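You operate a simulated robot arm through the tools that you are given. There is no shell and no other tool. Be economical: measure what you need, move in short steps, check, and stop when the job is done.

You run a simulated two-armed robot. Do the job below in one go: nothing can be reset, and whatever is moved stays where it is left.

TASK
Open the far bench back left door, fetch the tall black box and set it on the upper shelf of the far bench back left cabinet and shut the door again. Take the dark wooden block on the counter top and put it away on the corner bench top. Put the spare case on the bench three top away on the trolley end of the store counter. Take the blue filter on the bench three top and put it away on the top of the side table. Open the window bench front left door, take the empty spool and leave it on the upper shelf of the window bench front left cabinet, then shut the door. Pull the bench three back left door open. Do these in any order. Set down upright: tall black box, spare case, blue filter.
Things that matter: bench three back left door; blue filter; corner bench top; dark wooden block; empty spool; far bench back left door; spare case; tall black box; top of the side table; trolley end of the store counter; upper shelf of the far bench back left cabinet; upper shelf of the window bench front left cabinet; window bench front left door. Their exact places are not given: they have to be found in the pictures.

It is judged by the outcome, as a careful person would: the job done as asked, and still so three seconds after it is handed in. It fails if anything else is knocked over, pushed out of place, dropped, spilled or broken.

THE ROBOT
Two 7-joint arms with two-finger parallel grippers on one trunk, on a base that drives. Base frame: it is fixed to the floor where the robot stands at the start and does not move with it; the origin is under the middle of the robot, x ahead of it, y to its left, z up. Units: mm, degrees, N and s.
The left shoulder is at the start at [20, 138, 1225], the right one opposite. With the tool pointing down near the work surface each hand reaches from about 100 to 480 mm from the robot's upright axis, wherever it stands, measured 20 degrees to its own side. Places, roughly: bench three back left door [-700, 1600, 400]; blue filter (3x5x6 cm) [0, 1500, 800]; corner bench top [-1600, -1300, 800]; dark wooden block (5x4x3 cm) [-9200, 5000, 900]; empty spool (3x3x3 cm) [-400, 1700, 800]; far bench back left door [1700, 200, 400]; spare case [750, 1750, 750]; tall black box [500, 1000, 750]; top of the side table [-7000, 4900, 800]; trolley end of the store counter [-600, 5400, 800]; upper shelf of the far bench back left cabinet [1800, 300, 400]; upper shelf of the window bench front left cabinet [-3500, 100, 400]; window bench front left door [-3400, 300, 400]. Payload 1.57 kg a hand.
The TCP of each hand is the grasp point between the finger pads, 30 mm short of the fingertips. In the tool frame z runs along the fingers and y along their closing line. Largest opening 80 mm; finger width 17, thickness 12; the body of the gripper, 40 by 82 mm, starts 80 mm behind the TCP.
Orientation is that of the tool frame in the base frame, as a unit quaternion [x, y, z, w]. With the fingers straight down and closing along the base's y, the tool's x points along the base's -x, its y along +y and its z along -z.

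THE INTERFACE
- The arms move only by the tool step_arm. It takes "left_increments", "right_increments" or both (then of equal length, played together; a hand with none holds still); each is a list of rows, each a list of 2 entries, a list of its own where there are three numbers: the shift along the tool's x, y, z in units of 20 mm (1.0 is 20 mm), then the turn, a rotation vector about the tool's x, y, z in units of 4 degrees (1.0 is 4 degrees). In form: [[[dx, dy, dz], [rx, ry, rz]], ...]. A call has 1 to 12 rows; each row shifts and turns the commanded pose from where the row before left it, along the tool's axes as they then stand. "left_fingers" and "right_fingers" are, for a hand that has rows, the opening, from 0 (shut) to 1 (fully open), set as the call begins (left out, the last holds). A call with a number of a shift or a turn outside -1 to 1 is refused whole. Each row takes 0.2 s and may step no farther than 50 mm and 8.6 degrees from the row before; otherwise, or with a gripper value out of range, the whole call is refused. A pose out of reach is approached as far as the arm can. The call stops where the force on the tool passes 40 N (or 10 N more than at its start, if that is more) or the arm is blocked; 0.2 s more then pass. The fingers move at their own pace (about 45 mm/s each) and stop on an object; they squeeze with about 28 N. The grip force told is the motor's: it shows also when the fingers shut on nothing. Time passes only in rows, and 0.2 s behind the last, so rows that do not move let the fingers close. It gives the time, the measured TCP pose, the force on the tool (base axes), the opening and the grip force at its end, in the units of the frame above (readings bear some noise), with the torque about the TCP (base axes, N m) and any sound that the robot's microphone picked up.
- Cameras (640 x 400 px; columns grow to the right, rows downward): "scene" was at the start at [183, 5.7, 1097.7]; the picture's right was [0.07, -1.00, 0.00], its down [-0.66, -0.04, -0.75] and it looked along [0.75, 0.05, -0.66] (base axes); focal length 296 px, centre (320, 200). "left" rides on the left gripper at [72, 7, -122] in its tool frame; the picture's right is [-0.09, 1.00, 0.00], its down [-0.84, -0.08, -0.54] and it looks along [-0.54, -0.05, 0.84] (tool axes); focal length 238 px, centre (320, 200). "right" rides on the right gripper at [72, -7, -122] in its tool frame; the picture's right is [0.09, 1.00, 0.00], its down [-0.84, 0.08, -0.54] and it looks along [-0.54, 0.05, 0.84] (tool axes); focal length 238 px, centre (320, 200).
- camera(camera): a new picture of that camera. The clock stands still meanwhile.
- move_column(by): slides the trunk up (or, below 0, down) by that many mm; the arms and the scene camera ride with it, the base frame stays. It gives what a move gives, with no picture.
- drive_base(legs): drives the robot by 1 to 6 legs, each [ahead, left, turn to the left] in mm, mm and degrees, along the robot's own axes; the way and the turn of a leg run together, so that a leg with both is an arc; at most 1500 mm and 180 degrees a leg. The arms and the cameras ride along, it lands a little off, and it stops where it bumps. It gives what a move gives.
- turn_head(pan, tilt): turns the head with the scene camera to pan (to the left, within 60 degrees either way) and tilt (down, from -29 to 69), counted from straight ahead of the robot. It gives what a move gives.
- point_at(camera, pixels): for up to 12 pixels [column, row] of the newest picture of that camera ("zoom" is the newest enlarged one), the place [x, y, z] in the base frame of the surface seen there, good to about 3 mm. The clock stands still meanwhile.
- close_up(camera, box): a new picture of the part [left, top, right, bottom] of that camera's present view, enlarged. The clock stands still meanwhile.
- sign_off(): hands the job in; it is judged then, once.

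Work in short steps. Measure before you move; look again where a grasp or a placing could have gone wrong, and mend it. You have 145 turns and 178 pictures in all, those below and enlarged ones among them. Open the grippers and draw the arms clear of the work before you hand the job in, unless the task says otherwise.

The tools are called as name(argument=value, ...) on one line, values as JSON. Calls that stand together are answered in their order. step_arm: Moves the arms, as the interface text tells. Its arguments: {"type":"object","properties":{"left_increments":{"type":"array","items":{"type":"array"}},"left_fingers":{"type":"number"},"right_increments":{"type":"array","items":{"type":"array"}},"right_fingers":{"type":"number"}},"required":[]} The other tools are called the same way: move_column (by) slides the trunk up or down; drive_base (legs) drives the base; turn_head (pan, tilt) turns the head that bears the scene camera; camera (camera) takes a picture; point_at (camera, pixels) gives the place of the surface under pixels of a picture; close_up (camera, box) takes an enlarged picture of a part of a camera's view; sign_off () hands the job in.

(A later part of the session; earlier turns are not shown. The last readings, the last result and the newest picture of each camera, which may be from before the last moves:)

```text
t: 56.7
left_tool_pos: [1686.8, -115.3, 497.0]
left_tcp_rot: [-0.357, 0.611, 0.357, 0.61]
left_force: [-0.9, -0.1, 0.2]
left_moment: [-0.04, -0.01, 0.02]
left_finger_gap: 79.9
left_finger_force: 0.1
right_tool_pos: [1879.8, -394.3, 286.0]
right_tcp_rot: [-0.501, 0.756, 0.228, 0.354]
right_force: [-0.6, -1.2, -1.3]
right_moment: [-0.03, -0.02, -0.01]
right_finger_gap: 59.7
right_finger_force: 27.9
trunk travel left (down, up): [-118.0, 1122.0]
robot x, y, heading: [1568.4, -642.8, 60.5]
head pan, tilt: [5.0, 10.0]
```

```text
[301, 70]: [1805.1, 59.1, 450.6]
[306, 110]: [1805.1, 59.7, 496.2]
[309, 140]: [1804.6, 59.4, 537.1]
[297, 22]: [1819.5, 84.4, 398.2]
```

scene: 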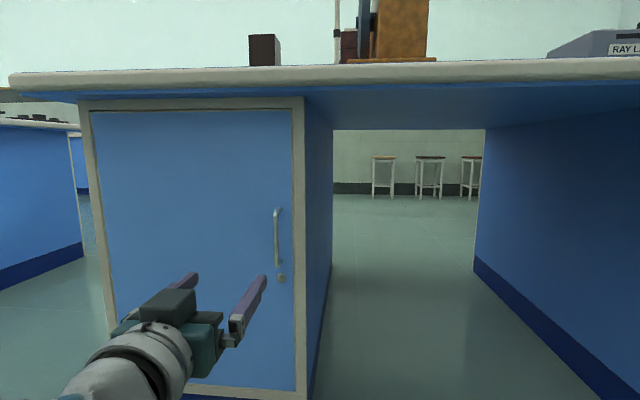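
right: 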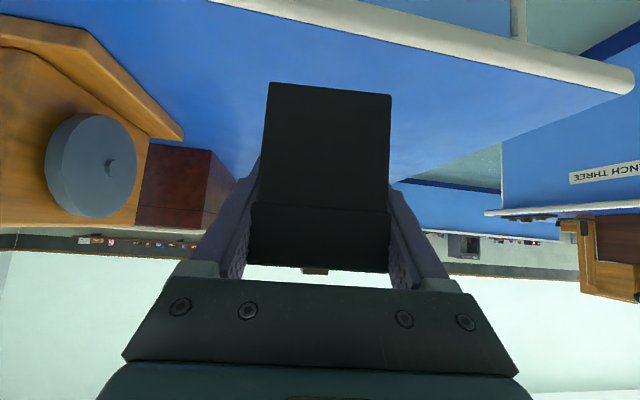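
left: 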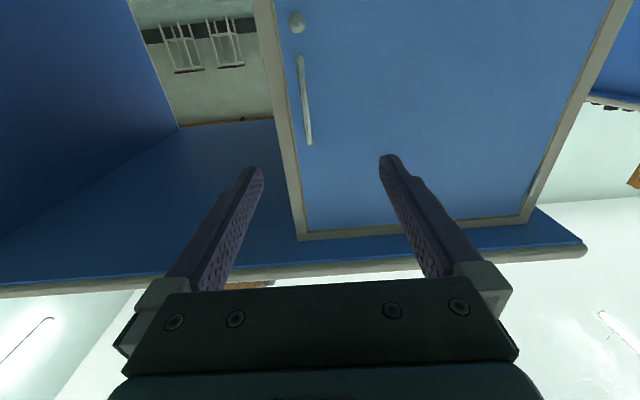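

Bar axis at (1808,61); the hand must go 210 mm ahead and 17 right. I drive 190 of that, then check.

drive_base(legs=[[190, -17, 0]])

camera(camera="left")

camera(camera="scene")

```text
t: 58.3
left_tool_pos: [1796.7, 41.5, 497.1]
left_tcp_rot: [-0.356, 0.612, 0.355, 0.611]
left_force: [0.7, 0.2, 0.3]
left_moment: [0.03, 0.01, 0.0]
left_finger_gap: 79.8
left_finger_force: 0.0
right_tool_pos: [1989.1, -238.7, 285.0]
right_tcp_rot: [-0.5, 0.757, 0.227, 0.354]
right_force: [0.3, 0.2, -1.9]
right_moment: [-0.03, 0.01, 0.01]
right_finger_gap: 60.1
right_finger_force: 28.5
trunk travel left (down, up): [-118.0, 1122.0]
robot x, y, heading: [1681.1, -480.9, 60.5]
head pan, tilt: [5.0, 10.0]
```

```text
149 pictures are left
```

left: 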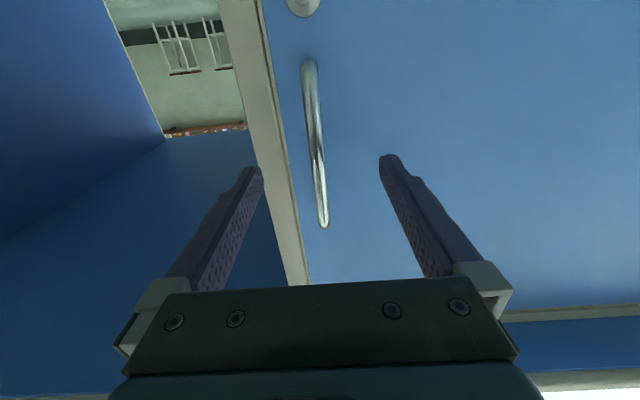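

```text
148 pictures are left
```

scene: 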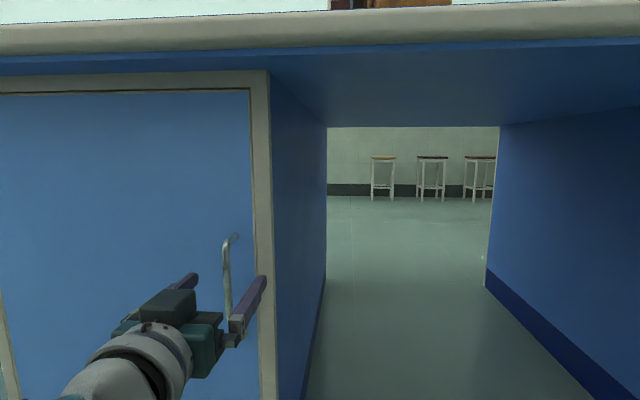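

22 mm left to go, laterally aligned. I advance 18 mm, close on the bar, then pull along a 30° arc about the hinge.

step_arm(left_increments=[[[0, 0, 0.45], [0, 0, 0]], [[0, 0, 0.45], [0, 0, 0]]])

step_arm(left_increments=[[[0, 0, 0], [0, 0, 0]], [[0, 0, 0], [0, 0, 0]], [[0, 0, 0], [0, 0, 0]], [[0, 0, 0], [0, 0, 0]], [[0, 0, 0], [0, 0, 0]], [[0, 0, 0], [0, 0, 0]]], left_fingers=0)

step_arm(left_increments=[[[0, 0.1, -0.845], [0.625, 0, 0]], [[0, 0.1, -0.845], [0.625, 0, 0]], [[0, 0.1, -0.845], [0.625, 0, 0]], [[0, 0.1, -0.845], [0.625, 0, 0]], [[0, 0.1, -0.845], [0.625, 0, 0]], [[0, 0.1, -0.845], [0.625, 0, 0]]])

camera(camera="scene")

```text
t: 58.9
left_tool_pos: [1805.3, 59.1, 497.7]
left_tcp_rot: [-0.355, 0.613, 0.354, 0.61]
left_force: [0.2, -0.6, -0.1]
left_moment: [0.04, -0.01, -0.02]
left_finger_gap: 80.1
left_finger_force: 0.1
right_tool_pos: [1991.9, -236.3, 285.3]
right_tcp_rot: [-0.5, 0.757, 0.228, 0.354]
right_force: [0.9, -0.3, -1.7]
right_moment: [-0.02, 0.03, 0.0]
right_finger_gap: 60.0
right_finger_force: 28.2
trunk travel left (down, up): [-118.0, 1122.0]
robot x, y, heading: [1676.4, -485.0, 60.2]
head pan, tilt: [5.0, 10.0]
```

```text
t: 60.3
left_tool_pos: [1805.9, 58.9, 496.0]
left_tcp_rot: [-0.356, 0.612, 0.356, 0.61]
left_force: [0.0, -0.3, 0.6]
left_moment: [0.03, -0.02, -0.01]
left_finger_gap: 9.8
left_finger_force: 27.9
right_tool_pos: [1991.6, -235.2, 285.1]
right_tcp_rot: [-0.5, 0.757, 0.227, 0.354]
right_force: [0.6, 0.5, -0.9]
right_moment: [0.01, 0.01, -0.01]
right_finger_gap: 59.8
right_finger_force: 28.3
trunk travel left (down, up): [-118.0, 1122.0]
robot x, y, heading: [1684.2, -485.9, 60.5]
head pan, tilt: [5.0, 10.0]
```

```text
t: 61.7
left_tool_pos: [1734.9, -17.1, 496.1]
left_tcp_rot: [-0.275, 0.655, 0.273, 0.649]
left_force: [-1.5, 2.0, -8.1]
left_moment: [-0.48, 0.57, -0.03]
left_finger_gap: 9.7
left_finger_force: 28.5
right_tool_pos: [1988.1, -236.8, 284.4]
right_tcp_rot: [-0.5, 0.757, 0.227, 0.354]
right_force: [-0.5, 0.6, -1.8]
right_moment: [0.01, 0.0, 0.01]
right_finger_gap: 59.6
right_finger_force: 28.3
trunk travel left (down, up): [-118.0, 1122.0]
robot x, y, heading: [1679.4, -480.9, 60.2]
head pan, tilt: [5.0, 10.0]
```

```text
147 pictures are left
```

scene: 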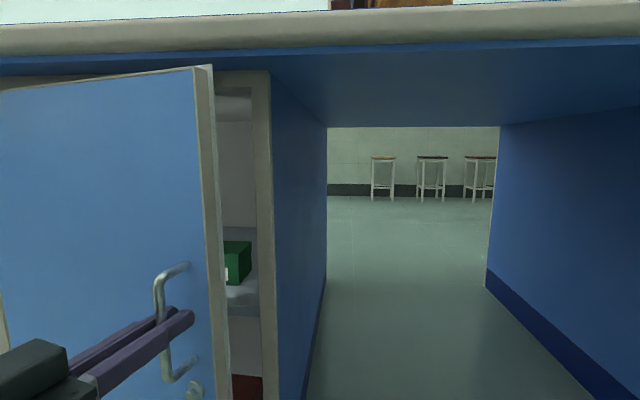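

The door follows smoothly (15°). I keep pulling along the arc another 30°.

step_arm(left_increments=[[[0, 0.1, -0.845], [0.625, 0, 0]], [[0, 0.1, -0.845], [0.625, 0, 0]], [[0, 0.1, -0.845], [0.625, 0, 0]], [[0, 0.1, -0.845], [0.625, 0, 0]], [[0, 0.1, -0.845], [0.625, 0, 0]], [[0, 0.1, -0.845], [0.625, 0, 0]], [[0, 0.1, -0.845], [0.625, 0, 0]], [[0, 0.1, -0.845], [0.625, 0, 0]], [[0, 0.1, -0.845], [0.625, 0, 0]], [[0, 0.1, -0.845], [0.625, 0, 0]], [[0, 0.1, -0.845], [0.625, 0, 0]], [[0, 0.1, -0.845], [0.625, 0, 0]]])

camera(camera="scene")

```text
t: 64.3
left_tool_pos: [1553.1, -100.1, 497.3]
left_tcp_rot: [-0.097, 0.703, 0.096, 0.698]
left_force: [-0.9, 6.8, -17.0]
left_moment: [-0.05, 0.33, 0.11]
left_finger_gap: 9.7
left_finger_force: 28.4
right_tool_pos: [1991.7, -235.3, 285.4]
right_tcp_rot: [-0.5, 0.757, 0.228, 0.354]
right_force: [0.2, 1.0, -0.9]
right_moment: [-0.03, -0.03, -0.02]
right_finger_gap: 59.8
right_finger_force: 28.3
trunk travel left (down, up): [-118.0, 1122.0]
robot x, y, heading: [1678.9, -483.5, 60.5]
head pan, tilt: [5.0, 10.0]
```

```text
146 pictures are left
```

scene: 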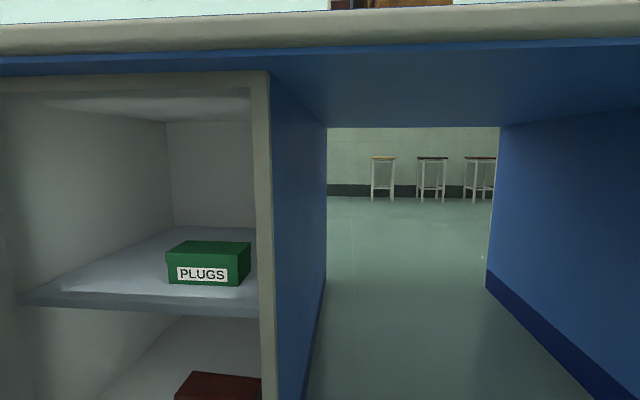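

The cabinet shows: upper shelf with a green PLUGS box. I release the handle, back away, turn the left hand forward again and pass it round the door's edge.

step_arm(left_increments=[[[0, 0, 0], [0, 0, 0]], [[0, 0, 0], [0, 0, 0]], [[0, 0, -1], [0, 0, 0]], [[0, 0, -1], [0, 0, 0]], [[0, 0, -1], [0, 0, 0]], [[0, 0, -1], [0, 0, 0]], [[0, 0, -1], [0, 0, 0]], [[0, 0, 0], [-1, 0, 0]], [[0, 0, 0], [-1, 0, 0]], [[0, 0, 0], [-1, 0, 0]], [[0, 0, 0], [-1, 0, 0]], [[0, 0, 0], [-1, 0, 0]]], left_fingers=1)

step_arm(left_increments=[[[0, 0, 0], [-1, 0, 0]], [[0, 0, 0], [-1, 0, 0]], [[0, 0, 0], [-1, 0, 0]], [[0, 0, 0], [-1, 0, 0]], [[0, 0, 0], [-1, 0, 0]], [[0, 0, 0], [-1, 0, 0]]], left_fingers=0)

step_arm(left_increments=[[[0, -1, 0], [0, 0, 0]], [[0, -1, 0], [0, 0, 0]], [[0, -1, 0], [0, 0, 0]], [[0, -1, 0], [0, 0, 0]], [[0, -1, 0], [0, 0, 0]], [[0, -1, 0], [0, 0, 0]], [[0, -1, 0], [0, 0, 0]], [[0, -1, 0], [0, 0, 0]], [[0, -1, 0], [0, 0, 0]], [[0, -0.7, 0], [0, 0, 0]]])

camera(camera="scene")

```text
t: 66.9
left_tool_pos: [1457.6, -128.6, 498.7]
left_tcp_rot: [-0.216, 0.674, 0.215, 0.673]
left_force: [-0.4, 0.0, 0.1]
left_moment: [0.01, -0.03, -0.01]
left_finger_gap: 79.9
left_finger_force: 0.0
right_tool_pos: [1990.9, -237.6, 285.8]
right_tcp_rot: [-0.5, 0.757, 0.227, 0.355]
right_force: [0.7, 1.0, -1.3]
right_moment: [-0.02, 0.04, 0.01]
right_finger_gap: 59.7
right_finger_force: 27.8
trunk travel left (down, up): [-118.0, 1122.0]
robot x, y, heading: [1682.4, -484.4, 60.4]
head pan, tilt: [5.0, 10.0]
```

```text
t: 68.3
left_tool_pos: [1458.7, -128.1, 497.6]
left_tcp_rot: [-0.351, 0.615, 0.35, 0.613]
left_force: [-0.8, -0.7, 0.3]
left_moment: [0.04, 0.0, 0.02]
left_finger_gap: 0.1
left_finger_force: 21.6
right_tool_pos: [1992.0, -237.3, 286.5]
right_tcp_rot: [-0.501, 0.756, 0.228, 0.354]
right_force: [0.5, -0.7, -1.6]
right_moment: [-0.06, 0.05, 0.02]
right_finger_gap: 60.0
right_finger_force: 27.8
trunk travel left (down, up): [-118.0, 1122.0]
robot x, y, heading: [1680.5, -481.5, 60.5]
head pan, tilt: [5.0, 10.0]
```

```text
t: 70.5
left_tool_pos: [1628.4, -226.5, 495.8]
left_tcp_rot: [-0.3, 0.641, 0.336, 0.621]
left_force: [-0.5, -0.2, -0.1]
left_moment: [-0.01, 0.0, 0.0]
left_finger_gap: 0.1
left_finger_force: 21.4
right_tool_pos: [1991.1, -236.7, 285.7]
right_tcp_rot: [-0.499, 0.757, 0.227, 0.355]
right_force: [0.4, 0.0, -0.3]
right_moment: [-0.04, 0.01, 0.02]
right_finger_gap: 59.8
right_finger_force: 27.9
trunk travel left (down, up): [-118.0, 1122.0]
robot x, y, heading: [1680.9, -485.4, 60.2]
head pan, tilt: [5.0, 10.0]
```

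```text
145 pictures are left
```

scene: 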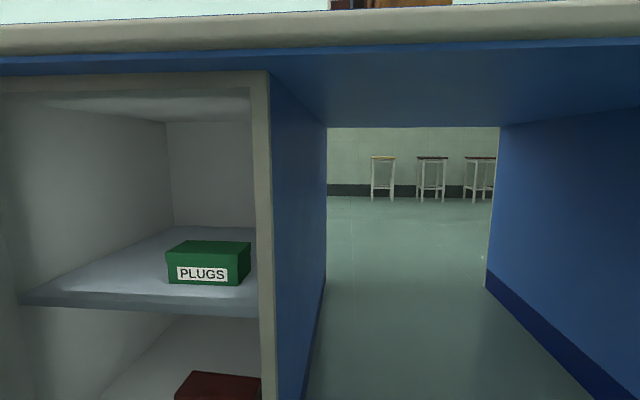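

The hand is right of the door's edge. I push it forward 180 mm and look to see the door with the head panned left.

step_arm(left_increments=[[[0, 0, 1], [0, 0, 0]], [[0, 0, 1], [0, 0, 0]], [[0, 0, 1], [0, 0, 0]], [[0, 0, 1], [0, 0, 0]], [[0, 0, 1], [0, 0, 0]], [[0, 0, 1], [0, 0, 0]], [[0, 0, 1], [0, 0, 0]], [[0, 0, 1], [0, 0, 0]], [[0, 0, 1], [0, 0, 0]]])

turn_head(pan=40, tilt=20)

camera(camera="scene")

```text
t: 72.5
left_tool_pos: [1717.3, -70.6, 497.3]
left_tcp_rot: [-0.351, 0.615, 0.351, 0.613]
left_force: [0.0, 0.0, 0.0]
left_moment: [-0.01, 0.0, 0.01]
left_finger_gap: 0.0
left_finger_force: 21.5
right_tool_pos: [1991.7, -236.1, 285.9]
right_tcp_rot: [-0.5, 0.757, 0.228, 0.354]
right_force: [0.2, 0.7, -1.5]
right_moment: [-0.05, 0.01, 0.0]
right_finger_gap: 60.1
right_finger_force: 27.5
trunk travel left (down, up): [-118.0, 1122.0]
robot x, y, heading: [1678.4, -481.6, 60.4]
head pan, tilt: [5.0, 10.0]
```

```text
t: 73.5
left_tool_pos: [1716.6, -71.7, 498.9]
left_tcp_rot: [-0.351, 0.615, 0.35, 0.613]
left_force: [-0.5, 0.1, -0.5]
left_moment: [0.0, -0.04, -0.01]
left_finger_gap: 0.1
left_finger_force: 21.3
right_tool_pos: [1990.7, -235.5, 285.2]
right_tcp_rot: [-0.5, 0.757, 0.228, 0.355]
right_force: [1.0, 0.0, -1.5]
right_moment: [0.02, 0.01, 0.0]
right_finger_gap: 59.8
right_finger_force: 28.7
trunk travel left (down, up): [-118.0, 1122.0]
robot x, y, heading: [1679.2, -484.6, 60.5]
head pan, tilt: [40.0, 20.0]
```

```text
144 pictures are left
```

scene: 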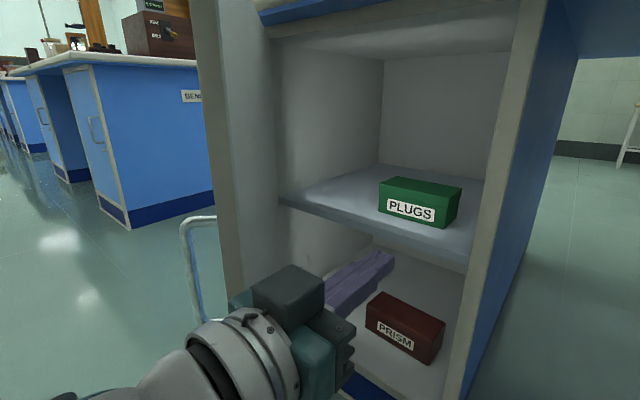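

The left hand is now inside the door. I sweep the door open by driving left 330 mm.

drive_base(legs=[[0, 330, 0]])

turn_head(pan=15, tilt=15)

camera(camera="scene")

```text
t: 75.7
left_tool_pos: [1440.6, 88.8, 496.9]
left_tcp_rot: [-0.35, 0.617, 0.347, 0.614]
left_force: [-0.5, -0.5, 0.8]
left_moment: [0.04, 0.05, 0.02]
left_finger_gap: 0.2
left_finger_force: 21.1
right_tool_pos: [1712.5, -78.1, 285.2]
right_tcp_rot: [-0.497, 0.759, 0.225, 0.356]
right_force: [-0.4, 0.1, -1.6]
right_moment: [0.03, 0.04, 0.04]
right_finger_gap: 59.9
right_finger_force: 28.7
trunk travel left (down, up): [-118.0, 1122.0]
robot x, y, heading: [1396.3, -322.0, 59.8]
head pan, tilt: [40.0, 20.0]
```

```text
t: 76.6
left_tool_pos: [1437.4, 90.3, 496.6]
left_tcp_rot: [-0.349, 0.616, 0.348, 0.614]
left_force: [-0.6, 0.1, 0.6]
left_moment: [-0.02, -0.03, 0.03]
left_finger_gap: 0.2
left_finger_force: 21.3
right_tool_pos: [1710.3, -76.8, 285.1]
right_tcp_rot: [-0.498, 0.758, 0.227, 0.355]
right_force: [-0.4, 0.3, -0.9]
right_moment: [-0.02, 0.03, 0.04]
right_finger_gap: 60.0
right_finger_force: 27.4
trunk travel left (down, up): [-118.0, 1122.0]
robot x, y, heading: [1404.2, -321.5, 59.9]
head pan, tilt: [15.0, 15.0]
```

```text
143 pictures are left
```

scene: 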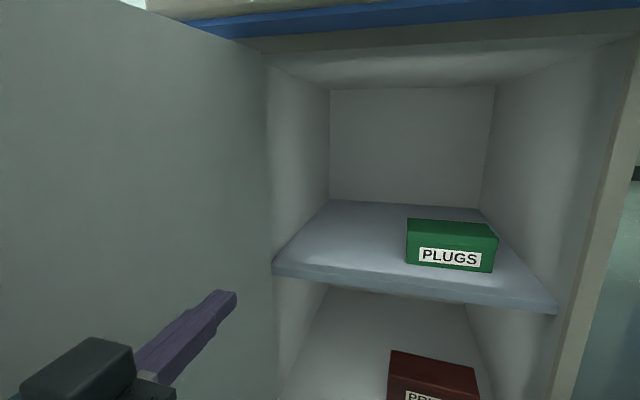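

The door is wide open. I measure the shelf's front edge, sides, back, and the plugs box.

point_at(camera="scene", pixels=[[276, 260], [350, 270], [550, 296], [340, 225], [405, 262], [405, 225], [420, 285], [555, 130], [290, 130], [400, 40], [265, 300], [330, 255]])

```text
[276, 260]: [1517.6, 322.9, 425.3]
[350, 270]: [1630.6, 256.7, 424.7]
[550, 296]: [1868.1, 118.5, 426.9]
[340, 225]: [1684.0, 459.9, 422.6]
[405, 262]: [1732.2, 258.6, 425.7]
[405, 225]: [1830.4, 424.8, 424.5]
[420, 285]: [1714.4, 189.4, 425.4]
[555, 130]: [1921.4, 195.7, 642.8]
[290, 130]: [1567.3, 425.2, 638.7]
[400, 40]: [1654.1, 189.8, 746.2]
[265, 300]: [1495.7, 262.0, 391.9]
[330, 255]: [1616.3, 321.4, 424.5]
```

Shelf top is at z 425, front edge n≈1025, free space left of PLUGS. I withdraw the left hand, raise the right hand to 500, turn the base 20° left and look.

step_arm(left_increments=[[[0, 0, -1], [0, 0, 0]], [[0, 0, -1], [0, 0, 0]], [[0, 0, -1], [0, 0, 0]], [[0, 0, -1], [0, 0, 0]], [[0, 0, -1], [0, 0, 0]], [[0, 0, -1], [0, 0, 0]], [[0, 0, -1], [0, 0, 0]], [[0, 0, -1], [0, 0, 0]], [[0, -1, -0.5], [0, 0, 0]], [[0, -1, -0.5], [0, 0, 0]], [[0, -1, 0], [0, 0, 0]], [[0, -1, 0], [0, 0, 0]]], right_increments=[[[-0.766, 0, -0.643], [0, 0, 0]], [[-0.766, 0, -0.643], [0, 0, 0]], [[-0.766, 0, -0.643], [0, 0, 0]], [[-0.766, 0, -0.643], [0, 0, 0]], [[-0.766, 0, -0.643], [0, 0, 0]], [[-0.766, 0, -0.643], [0, 0, 0]], [[-0.766, 0, -0.643], [0, 0, 0]], [[0, 0, 0], [0, 0, 0]], [[0, 0, 0], [0, 0, 0]], [[0, 0, 0], [0, 0, 0]], [[0, 0, 0], [0, 0, 0]], [[0, 0, 0], [0, 0, 0]]])

move_column(by=85)

drive_base(legs=[[45, 0, 0], [0, 0, 20]])

turn_head(pan=-5, tilt=20)

camera(camera="scene")

```text
t: 79.2
left_tool_pos: [1414.1, -106.5, 495.9]
left_tcp_rot: [-0.348, 0.616, 0.347, 0.615]
left_force: [0.7, -0.1, -0.5]
left_moment: [0.04, 0.02, 0.02]
left_finger_gap: 0.2
left_finger_force: 21.3
right_tool_pos: [1709.9, -77.3, 424.9]
right_tcp_rot: [-0.497, 0.759, 0.225, 0.356]
right_force: [-0.2, -1.0, -1.0]
right_moment: [-0.04, 0.02, -0.05]
right_finger_gap: 59.7
right_finger_force: 28.0
trunk travel left (down, up): [-118.0, 1122.0]
robot x, y, heading: [1397.4, -323.8, 60.1]
head pan, tilt: [15.0, 15.0]
```

```text
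t: 80.4
left_tool_pos: [1413.8, -106.7, 581.4]
left_tcp_rot: [-0.348, 0.616, 0.348, 0.615]
left_force: [0.3, 0.2, -0.3]
left_moment: [-0.02, 0.0, 0.0]
left_finger_gap: 0.0
left_finger_force: 21.1
right_tool_pos: [1709.6, -76.9, 510.4]
right_tcp_rot: [-0.498, 0.758, 0.227, 0.355]
right_force: [0.1, -0.3, -1.6]
right_moment: [-0.02, 0.01, 0.0]
right_finger_gap: 59.7
right_finger_force: 28.0
trunk travel left (down, up): [-203.0, 1037.0]
robot x, y, heading: [1398.8, -322.1, 60.1]
head pan, tilt: [15.0, 15.0]
```

```text
t: 82.3
left_tool_pos: [1362.3, -73.8, 581.2]
left_tcp_rot: [-0.449, 0.547, 0.448, 0.546]
left_force: [1.2, -0.1, -0.1]
left_moment: [0.0, 0.0, 0.0]
left_finger_gap: 0.0
left_finger_force: 21.8
right_tool_pos: [1631.9, 52.5, 509.2]
right_tcp_rot: [-0.62, 0.662, 0.284, 0.312]
right_force: [-0.6, 0.1, -1.5]
right_moment: [-0.05, 0.0, 0.0]
right_finger_gap: 59.7
right_finger_force: 27.4
trunk travel left (down, up): [-203.0, 1037.0]
robot x, y, heading: [1420.3, -282.2, 79.6]
head pan, tilt: [15.0, 15.0]
```

```text
t: 83.2
left_tool_pos: [1360.8, -75.1, 581.5]
left_tcp_rot: [-0.449, 0.548, 0.447, 0.546]
left_force: [0.5, -0.7, -0.3]
left_moment: [0.03, 0.03, -0.01]
left_finger_gap: 0.0
left_finger_force: 21.2
right_tool_pos: [1629.8, 53.2, 509.7]
right_tcp_rot: [-0.62, 0.662, 0.284, 0.311]
right_force: [0.4, 0.1, -1.6]
right_moment: [0.0, 0.01, -0.01]
right_finger_gap: 60.2
right_finger_force: 28.0
trunk travel left (down, up): [-203.0, 1037.0]
robot x, y, heading: [1422.3, -281.4, 79.6]
head pan, tilt: [-5.0, 20.0]
```

```text
142 pictures are left
```

scene: 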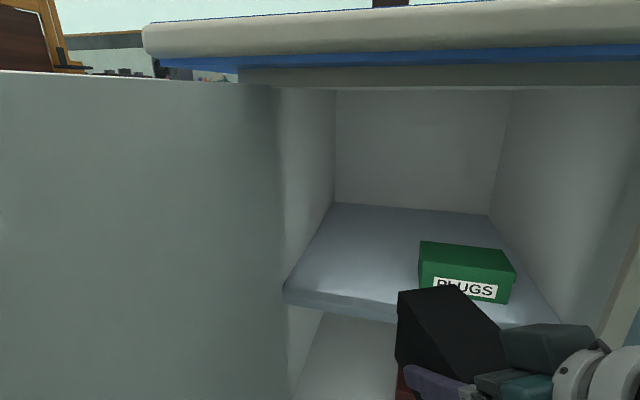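

The shelf's left part is free. I advance the right hand 240 mm (16 mm right) into the cabinet, bottom 30 mm above the shelf.

step_arm(right_increments=[[[-0.643, -0.07, 0.766], [0, 0, 0]], [[-0.643, -0.07, 0.766], [0, 0, 0]], [[-0.643, -0.07, 0.766], [0, 0, 0]], [[-0.643, -0.07, 0.766], [0, 0, 0]], [[-0.643, -0.07, 0.766], [0, 0, 0]], [[-0.643, -0.07, 0.766], [0, 0, 0]], [[-0.643, -0.07, 0.766], [0, 0, 0]], [[-0.643, -0.07, 0.766], [0, 0, 0]], [[-0.643, -0.07, 0.766], [0, 0, 0]], [[-0.643, -0.07, 0.766], [0, 0, 0]], [[-0.643, -0.07, 0.766], [0, 0, 0]], [[-0.643, -0.07, 0.766], [0, 0, 0]]])

camera(camera="scene")

camera(camera="right")

```text
t: 85.8
left_tool_pos: [1361.7, -73.5, 581.8]
left_tcp_rot: [-0.449, 0.547, 0.448, 0.546]
left_force: [-0.4, 1.1, -0.3]
left_moment: [0.0, -0.02, 0.0]
left_finger_gap: 0.0
left_finger_force: 21.5
right_tool_pos: [1661.4, 286.8, 511.6]
right_tcp_rot: [-0.619, 0.662, 0.285, 0.311]
right_force: [-0.3, 0.2, -1.4]
right_moment: [-0.03, 0.01, 0.01]
right_finger_gap: 59.9
right_finger_force: 27.4
right hand out of reach, approached as far as the arm can: row 12
trunk travel left (down, up): [-203.0, 1037.0]
robot x, y, heading: [1421.0, -283.4, 79.7]
head pan, tilt: [-5.0, 20.0]
```

```text
141 pictures are left
```

scene: 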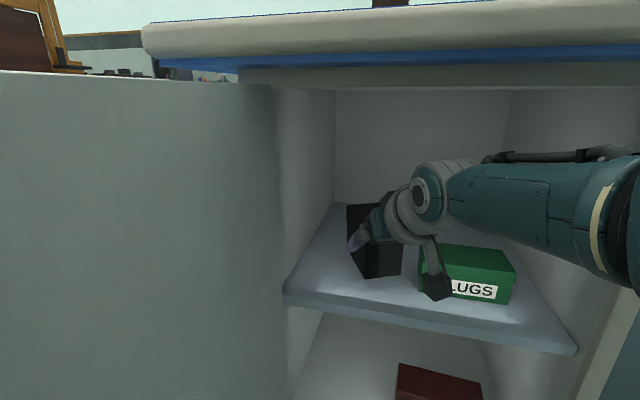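

```text
140 pictures are left
```

right: 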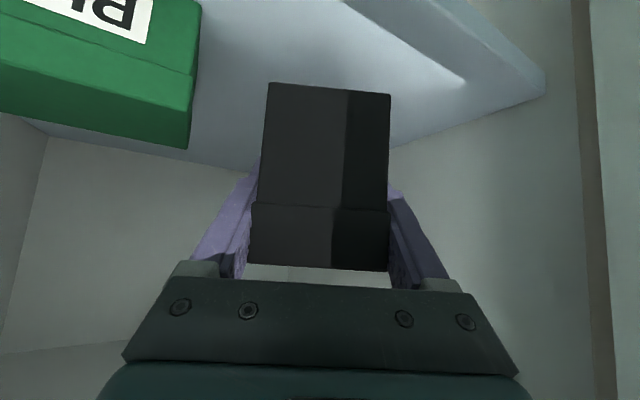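

The box is at u≈1295, n≈1080, 10 mm behind the shelf's front edge, clear of PLUGS. I lower it with the trunk.

drive_base(legs=[[12, 0, 0]])

move_column(by=-30)

move_column(by=-4)

close_up(camera="scene", box=[260, 150, 580, 350])

```text
t: 86.5
left_tool_pos: [1364.3, -64.8, 581.4]
left_tcp_rot: [-0.449, 0.549, 0.447, 0.546]
left_force: [-0.5, -0.5, -0.4]
left_moment: [-0.01, -0.02, -0.02]
left_finger_gap: 0.3
left_finger_force: 21.8
right_tool_pos: [1664.2, 294.3, 510.5]
right_tcp_rot: [-0.619, 0.663, 0.283, 0.312]
right_force: [0.6, -0.4, -1.5]
right_moment: [-0.01, 0.0, -0.03]
right_finger_gap: 60.0
right_finger_force: 28.8
trunk travel left (down, up): [-203.0, 1037.0]
robot x, y, heading: [1422.9, -273.5, 79.5]
head pan, tilt: [-5.0, 20.0]
```

```text
t: 87.3
left_tool_pos: [1363.6, -64.1, 552.4]
left_tcp_rot: [-0.448, 0.548, 0.447, 0.547]
left_force: [-0.6, -0.3, -0.1]
left_moment: [-0.01, 0.0, 0.0]
left_finger_gap: 0.0
left_finger_force: 21.1
right_tool_pos: [1663.7, 296.2, 480.9]
right_tcp_rot: [-0.62, 0.662, 0.284, 0.311]
right_force: [-0.2, 0.5, -1.5]
right_moment: [-0.06, 0.02, 0.01]
right_finger_gap: 59.4
right_finger_force: 29.0
trunk travel left (down, up): [-173.0, 1067.0]
robot x, y, heading: [1424.6, -269.0, 79.4]
head pan, tilt: [-5.0, 20.0]
```

```text
t: 87.8
left_tool_pos: [1364.0, -63.3, 546.9]
left_tcp_rot: [-0.449, 0.548, 0.447, 0.546]
left_force: [0.0, 0.8, -0.5]
left_moment: [0.01, 0.0, 0.01]
left_finger_gap: 0.2
left_finger_force: 21.3
right_tool_pos: [1664.1, 296.3, 477.8]
right_tcp_rot: [-0.62, 0.663, 0.282, 0.311]
right_force: [-0.3, -0.6, -0.8]
right_moment: [-0.02, 0.01, -0.02]
right_finger_gap: 59.6
right_finger_force: 27.6
trunk travel left (down, up): [-169.0, 1071.0]
robot x, y, heading: [1424.6, -270.3, 79.4]
head pan, tilt: [-5.0, 20.0]
```

```text
2.00 times, centred on (420, 250) of scene
```

zoom: 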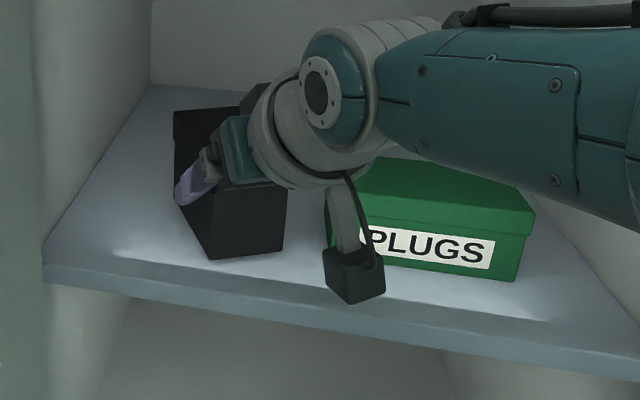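

I check the box bottom height at (250,250) and lower a few more mm until force shows.

point_at(camera="zoom", pixels=[[240, 252], [275, 245], [240, 265], [225, 285], [500, 200], [336, 220]])

move_column(by=-3)

```text
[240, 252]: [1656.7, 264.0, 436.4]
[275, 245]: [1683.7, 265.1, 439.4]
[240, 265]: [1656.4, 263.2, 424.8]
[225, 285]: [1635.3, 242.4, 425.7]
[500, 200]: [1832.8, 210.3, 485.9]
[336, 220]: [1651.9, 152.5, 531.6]
```

```text
t: 88.3
left_tool_pos: [1364.0, -63.1, 545.4]
left_tcp_rot: [-0.449, 0.548, 0.447, 0.546]
left_force: [-0.6, 0.1, -0.3]
left_moment: [-0.01, 0.03, 0.03]
left_finger_gap: 0.2
left_finger_force: 22.0
right_tool_pos: [1664.6, 296.0, 473.5]
right_tcp_rot: [-0.62, 0.663, 0.283, 0.311]
right_force: [0.2, -0.5, -1.6]
right_moment: [-0.02, 0.0, -0.02]
right_finger_gap: 60.0
right_finger_force: 28.0
trunk travel left (down, up): [-166.0, 1074.0]
robot x, y, heading: [1420.2, -269.7, 79.7]
head pan, tilt: [-5.0, 20.0]
```

No contact yet; lower in two more small steps.

move_column(by=-3)

move_column(by=-2)

close_up(camera="scene", box=[320, 230, 440, 305])

```text
t: 88.8
left_tool_pos: [1363.9, -63.7, 541.9]
left_tcp_rot: [-0.449, 0.548, 0.448, 0.546]
left_force: [0.3, 0.8, -0.4]
left_moment: [0.03, 0.01, 0.01]
left_finger_gap: 0.1
left_finger_force: 21.2
right_tool_pos: [1664.5, 296.8, 470.0]
right_tcp_rot: [-0.619, 0.663, 0.283, 0.311]
right_force: [-0.4, 0.6, -1.1]
right_moment: [-0.02, 0.01, 0.04]
right_finger_gap: 59.8
right_finger_force: 27.9
trunk travel left (down, up): [-163.0, 1077.0]
robot x, y, heading: [1424.5, -269.0, 79.5]
head pan, tilt: [-5.0, 20.0]
```

```text
t: 89.4
left_tool_pos: [1364.6, -63.1, 539.7]
left_tcp_rot: [-0.449, 0.548, 0.447, 0.546]
left_force: [-0.2, 0.9, 0.5]
left_moment: [0.02, 0.01, -0.02]
left_finger_gap: 0.0
left_finger_force: 21.3
right_tool_pos: [1664.4, 298.7, 470.2]
right_tcp_rot: [-0.619, 0.662, 0.284, 0.312]
right_force: [-0.9, -1.2, 4.4]
right_moment: [0.28, 0.13, 0.03]
right_finger_gap: 59.7
right_finger_force: 27.8
trunk travel left (down, up): [-161.0, 1079.0]
robot x, y, heading: [1421.5, -269.3, 79.5]
head pan, tilt: [-5.0, 20.0]
```

```text
5.33 times, centred on (380, 268) of scene
```

zoom: 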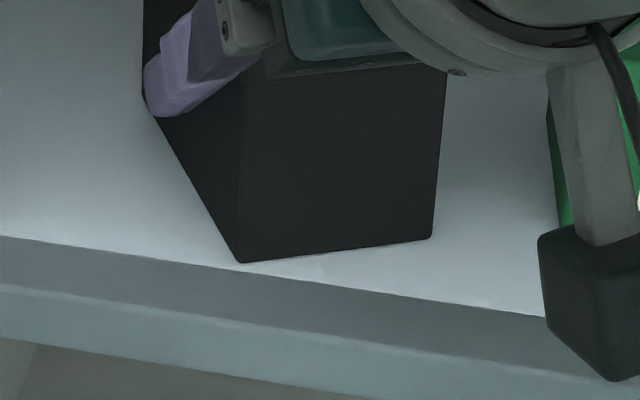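

Contact felt (4.4 N up) and the box stands on the shelf. I open the right hand and draw it straight back.

step_arm(right_increments=[[[0, 0, 0], [0, 0, 0]], [[0, 0, 0], [0, 0, 0]], [[0, 0, 0], [0, 0, 0]], [[0.322, 0, -0.383], [0, 0, 0]], [[0.322, 0, -0.383], [0, 0, 0]], [[0.322, 0, -0.383], [0, 0, 0]], [[0.643, 0, -0.766], [0, 0, 0]], [[0.643, 0, -0.766], [0, 0, 0]], [[0.643, 0, -0.766], [0, 0, 0]], [[0.643, 0, -0.766], [0, 0, 0]], [[0.643, 0, -0.766], [0, 0, 0]], [[0.643, 0, -0.766], [0, 0, 0]]], right_fingers=1)

step_arm(right_increments=[[[0.643, 0, -0.766], [0, 0, 0]], [[0.643, 0, -0.766], [0, 0, 0]], [[0.643, 0, -0.766], [0, 0, 0]], [[0.643, 0, -0.766], [0, 0, 0]], [[0.643, 0, -0.766], [0, 0, 0]]])

camera(camera="scene")

```text
t: 92.0
left_tool_pos: [1364.8, -64.0, 539.7]
left_tcp_rot: [-0.449, 0.548, 0.448, 0.546]
left_force: [-0.2, -0.3, -0.2]
left_moment: [-0.01, 0.01, -0.01]
left_finger_gap: 0.0
left_finger_force: 21.7
right_tool_pos: [1654.5, 146.3, 468.8]
right_tcp_rot: [-0.62, 0.663, 0.283, 0.311]
right_force: [-0.1, -0.7, -0.1]
right_moment: [0.0, -0.01, 0.02]
right_finger_gap: 80.1
right_finger_force: 0.0
trunk travel left (down, up): [-161.0, 1079.0]
robot x, y, heading: [1424.0, -270.9, 79.5]
head pan, tilt: [-5.0, 20.0]
```

```text
t: 93.2
left_tool_pos: [1364.1, -62.1, 539.2]
left_tcp_rot: [-0.448, 0.548, 0.448, 0.547]
left_force: [-0.3, -0.1, 0.0]
left_moment: [0.0, 0.01, -0.02]
left_finger_gap: 0.2
left_finger_force: 21.2
right_tool_pos: [1646.2, 44.6, 468.9]
right_tcp_rot: [-0.62, 0.663, 0.283, 0.311]
right_force: [0.1, -1.1, 0.8]
right_moment: [-0.03, -0.01, 0.01]
right_finger_gap: 80.0
right_finger_force: 0.0
trunk travel left (down, up): [-161.0, 1079.0]
robot x, y, heading: [1424.6, -271.8, 80.0]
head pan, tilt: [-5.0, 20.0]
```

```text
137 pictures are left
```

scene: 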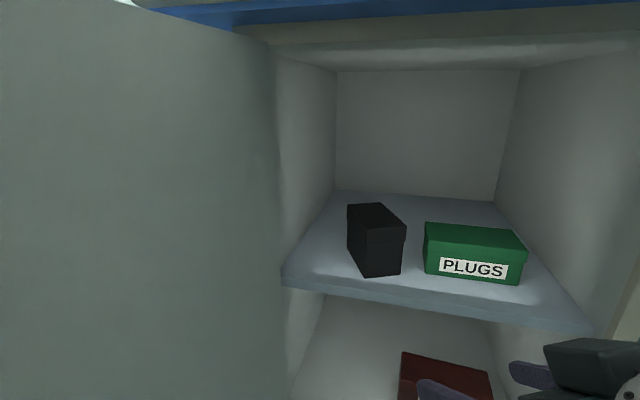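

The black box stands upright on the shelf. To shut the door I raise the left hand above handle height, back off, and go round to the outer (left) side of the door.

move_column(by=110)

drive_base(legs=[[-330, 0, 0], [0, 0, -20], [0, 370, 0]])

turn_head(pan=-10, tilt=20)

camera(camera="scene")

```text
t: 94.6
left_tool_pos: [1363.9, -63.1, 649.4]
left_tcp_rot: [-0.449, 0.548, 0.447, 0.546]
left_force: [0.1, 0.5, 0.4]
left_moment: [0.0, 0.02, -0.01]
left_finger_gap: 0.0
left_finger_force: 21.3
right_tool_pos: [1646.4, 47.1, 579.5]
right_tcp_rot: [-0.62, 0.662, 0.284, 0.311]
right_force: [0.4, 0.5, 0.9]
right_moment: [0.05, -0.01, -0.02]
right_finger_gap: 79.8
right_finger_force: 0.0
trunk travel left (down, up): [-271.0, 969.0]
robot x, y, heading: [1422.7, -271.7, 79.7]
head pan, tilt: [-5.0, 20.0]
```

```text
t: 99.8
left_tool_pos: [1055.8, -199.3, 650.8]
left_tcp_rot: [-0.348, 0.617, 0.347, 0.615]
left_force: [-0.3, -0.8, 0.3]
left_moment: [-0.03, -0.01, 0.0]
left_finger_gap: 0.0
left_finger_force: 21.3
right_tool_pos: [1358.4, -191.6, 580.1]
right_tcp_rot: [-0.496, 0.76, 0.225, 0.355]
right_force: [-0.3, -0.7, -0.5]
right_moment: [0.0, -0.02, 0.04]
right_finger_gap: 79.9
right_finger_force: 0.1
trunk travel left (down, up): [-271.0, 969.0]
robot x, y, heading: [1042.6, -415.9, 59.9]
head pan, tilt: [-5.0, 20.0]
```

```text
t: 100.5
left_tool_pos: [1056.1, -200.1, 650.0]
left_tcp_rot: [-0.348, 0.617, 0.347, 0.615]
left_force: [0.4, -0.6, 0.0]
left_moment: [0.01, 0.02, 0.01]
left_finger_gap: 0.0
left_finger_force: 21.3
right_tool_pos: [1357.7, -193.3, 580.3]
right_tcp_rot: [-0.496, 0.76, 0.225, 0.355]
right_force: [-0.5, -0.4, -0.5]
right_moment: [0.01, -0.01, 0.0]
right_finger_gap: 80.0
right_finger_force: 0.0
trunk travel left (down, up): [-271.0, 969.0]
robot x, y, heading: [1045.4, -418.8, 60.0]
head pan, tilt: [-10.0, 20.0]
```

```text
136 pictures are left
```

scene: 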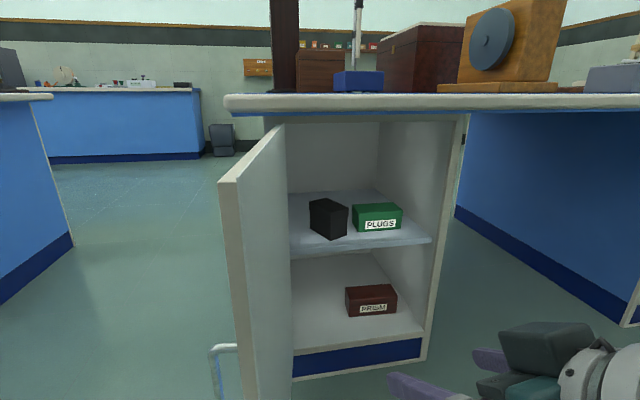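

I measure the door's free edge (230,185), handle (212,352) and hinge line (290,200).

point_at(camera="scene", pixels=[[232, 185], [250, 320], [225, 182], [212, 352], [280, 135], [290, 370]])

```text
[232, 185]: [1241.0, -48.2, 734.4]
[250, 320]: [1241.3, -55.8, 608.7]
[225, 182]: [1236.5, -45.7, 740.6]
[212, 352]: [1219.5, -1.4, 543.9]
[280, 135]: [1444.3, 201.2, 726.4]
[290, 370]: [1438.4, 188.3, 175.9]
```

The door stands at 97°, its edge at u≈1095. I extend the left hand 300 mm along its outer side, above the handle.

step_arm(left_increments=[[[0, 1, 1], [0, 0, 0]], [[0, 0.5, 1], [0, 0, 0]], [[0, 0, 1], [0, 0, 0]], [[0, 0, 1], [0, 0, 0]], [[0, 0, 1], [0, 0, 0]], [[0, 0, 1], [0, 0, 0]], [[0, 0, 1], [0, 0, 0]], [[0, 0, 1], [0, 0, 0]], [[0, 0, 1], [0, 0, 0]], [[0, 0, 1], [0, 0, 0]], [[0, 0, 1], [0, 0, 0]], [[0, 0, 1], [0, 0, 0]]])

step_arm(left_increments=[[[0, 0, 1], [0, 0, 0]], [[0, 0, 1], [0, 0, 0]], [[0, 0, 1], [0, 0, 0]], [[0, 0, 1], [0, 0, 0]]])

drive_base(legs=[[0, -300, 0]])

camera(camera="scene")

```text
t: 103.1
left_tool_pos: [1153.6, 22.2, 646.2]
left_tcp_rot: [-0.345, 0.619, 0.35, 0.613]
left_force: [0.8, -1.0, -0.9]
left_moment: [0.0, -0.01, 0.01]
left_finger_gap: 0.0
left_finger_force: 21.1
right_tool_pos: [1359.3, -191.2, 580.4]
right_tcp_rot: [-0.497, 0.759, 0.226, 0.355]
right_force: [0.5, 1.2, 0.3]
right_moment: [0.04, 0.01, -0.02]
right_finger_gap: 79.9
right_finger_force: 0.1
trunk travel left (down, up): [-271.0, 969.0]
robot x, y, heading: [1041.6, -415.9, 59.8]
head pan, tilt: [-10.0, 20.0]
```

```text
t: 104.1
left_tool_pos: [1197.5, 90.6, 649.9]
left_tcp_rot: [-0.349, 0.616, 0.345, 0.616]
left_force: [-0.3, 0.7, 0.1]
left_moment: [0.02, 0.0, 0.01]
left_finger_gap: 0.0
left_finger_force: 21.5
right_tool_pos: [1359.3, -191.7, 580.4]
right_tcp_rot: [-0.497, 0.759, 0.226, 0.355]
right_force: [-0.5, -0.5, 0.2]
right_moment: [-0.02, 0.02, 0.02]
right_finger_gap: 79.9
right_finger_force: 0.1
trunk travel left (down, up): [-271.0, 969.0]
robot x, y, heading: [1042.9, -414.4, 59.9]
head pan, tilt: [-10.0, 20.0]
```

```text
t: 106.2
left_tool_pos: [1461.2, -65.4, 649.2]
left_tcp_rot: [-0.347, 0.617, 0.346, 0.615]
left_force: [0.9, 0.0, -0.1]
left_moment: [0.01, -0.02, -0.02]
left_finger_gap: 0.0
left_finger_force: 21.1
right_tool_pos: [1623.5, -347.5, 578.5]
right_tcp_rot: [-0.496, 0.759, 0.226, 0.356]
right_force: [0.2, 0.4, 0.2]
right_moment: [-0.01, 0.0, -0.02]
right_finger_gap: 80.0
right_finger_force: 0.0
trunk travel left (down, up): [-271.0, 969.0]
robot x, y, heading: [1307.2, -567.3, 59.8]
head pan, tilt: [-10.0, 20.0]
```

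```text
135 pictures are left
```

scene: 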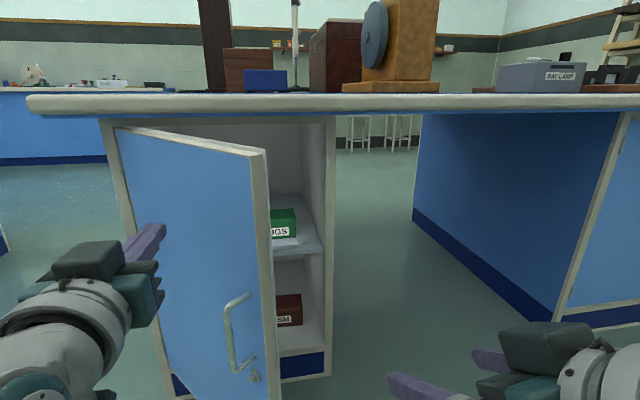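

The door is now half shut. I push it closed by driving ahead 275 and right 120 mm.

drive_base(legs=[[275, -120, 0]])

step_arm(left_increments=[[[0, 0, 0.5], [0, 0, 0]], [[0, 0, 0.5], [0, 0, 0]], [[0, 0, 0.5], [0, 0, 0]]])

camera(camera="scene")

```text
t: 108.2
left_tool_pos: [1701.5, 108.6, 649.1]
left_tcp_rot: [-0.349, 0.617, 0.347, 0.614]
left_force: [0.1, 0.8, 0.3]
left_moment: [0.02, -0.01, 0.01]
left_finger_gap: 0.2
left_finger_force: 21.5
right_tool_pos: [1864.1, -172.5, 579.1]
right_tcp_rot: [-0.497, 0.759, 0.226, 0.355]
right_force: [0.0, -0.5, -0.1]
right_moment: [-0.01, -0.01, 0.0]
right_finger_gap: 80.0
right_finger_force: 0.0
trunk travel left (down, up): [-271.0, 969.0]
robot x, y, heading: [1550.1, -395.4, 59.7]
head pan, tilt: [-10.0, 20.0]
```

```text
t: 109.2
left_tool_pos: [1711.4, 126.1, 647.2]
left_tcp_rot: [-0.348, 0.615, 0.348, 0.616]
left_force: [-15.4, -25.6, 6.7]
left_moment: [0.11, -0.01, 0.2]
left_finger_gap: 0.0
left_finger_force: 20.9
right_tool_pos: [1858.1, -181.7, 577.1]
right_tcp_rot: [-0.498, 0.76, 0.224, 0.351]
right_force: [-0.1, 0.7, -0.5]
right_moment: [0.02, 0.03, 0.01]
right_finger_gap: 79.8
right_finger_force: 0.0
trunk travel left (down, up): [-271.0, 969.0]
robot x, y, heading: [1547.3, -402.2, 60.0]
head pan, tilt: [-10.0, 20.0]
stopped in row 3 (left hand): the force on the tool passed its limit at 43 N (the readings are from after the stop); the commanded pose is now the measured one
```

```text
134 pictures are left
```

scene: 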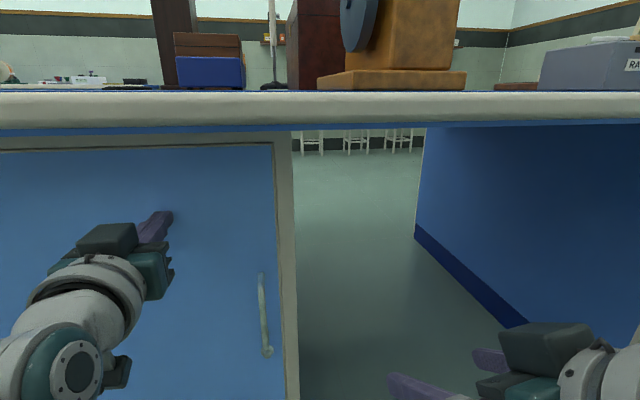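

The door is firmly shut (43 N). Next is the bench three back left door: I back off, drive left along the aisle and look.

drive_base(legs=[[-270, 0, 0], [0, 1450, 0]])

turn_head(pan=45, tilt=15)

camera(camera="scene")

```text
t: 117.9
left_tool_pos: [312.1, 622.1, 652.2]
left_tcp_rot: [-0.35, 0.61, 0.354, 0.616]
left_force: [-0.7, -0.1, -0.1]
left_moment: [-0.02, 0.01, 0.0]
left_finger_gap: 0.0
left_finger_force: 20.9
right_tool_pos: [464.0, 316.5, 578.4]
right_tcp_rot: [-0.502, 0.755, 0.229, 0.353]
right_force: [0.8, 0.5, 0.0]
right_moment: [0.0, 0.01, -0.01]
right_finger_gap: 79.9
right_finger_force: 0.1
trunk travel left (down, up): [-271.0, 969.0]
robot x, y, heading: [150.1, 89.9, 60.6]
head pan, tilt: [-10.0, 20.0]
```

```text
t: 119.1
left_tool_pos: [312.3, 622.7, 652.7]
left_tcp_rot: [-0.35, 0.611, 0.353, 0.616]
left_force: [-0.1, 0.1, 0.8]
left_moment: [0.03, 0.02, 0.0]
left_finger_gap: 0.0
left_finger_force: 21.1
right_tool_pos: [465.1, 318.3, 579.7]
right_tcp_rot: [-0.502, 0.756, 0.227, 0.353]
right_force: [-0.2, 0.4, 0.9]
right_moment: [0.01, -0.03, 0.01]
right_finger_gap: 80.0
right_finger_force: 0.1
trunk travel left (down, up): [-271.0, 969.0]
robot x, y, heading: [152.1, 88.4, 60.5]
head pan, tilt: [45.0, 15.0]
```

```text
133 pictures are left
```

scene: 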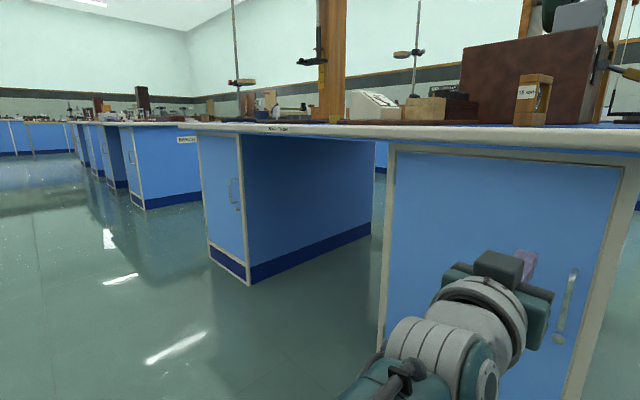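

The aisle is clear. I measure the left pedestal's handle (233,192), frame corners.

point_at(camera="scene", pixels=[[231, 180], [232, 192], [234, 203], [238, 208], [210, 255], [249, 282], [243, 200], [205, 140], [570, 290], [205, 200]])

close_up(camera="scene", box=[180, 120, 280, 182])

```text
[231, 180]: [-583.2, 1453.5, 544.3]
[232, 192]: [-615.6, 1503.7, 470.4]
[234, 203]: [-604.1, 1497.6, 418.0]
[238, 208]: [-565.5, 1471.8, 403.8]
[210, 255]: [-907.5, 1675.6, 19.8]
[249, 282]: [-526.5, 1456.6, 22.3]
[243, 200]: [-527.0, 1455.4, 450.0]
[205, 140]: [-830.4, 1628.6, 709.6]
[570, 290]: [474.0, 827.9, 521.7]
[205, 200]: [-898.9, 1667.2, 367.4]
```

```text
6.40 times, centred on (230, 151) of scene
```

zoom: 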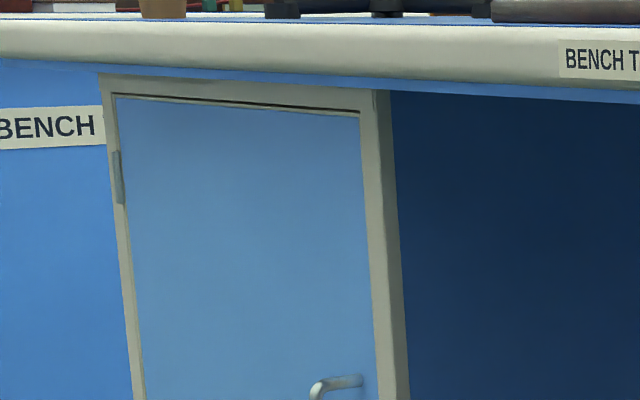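

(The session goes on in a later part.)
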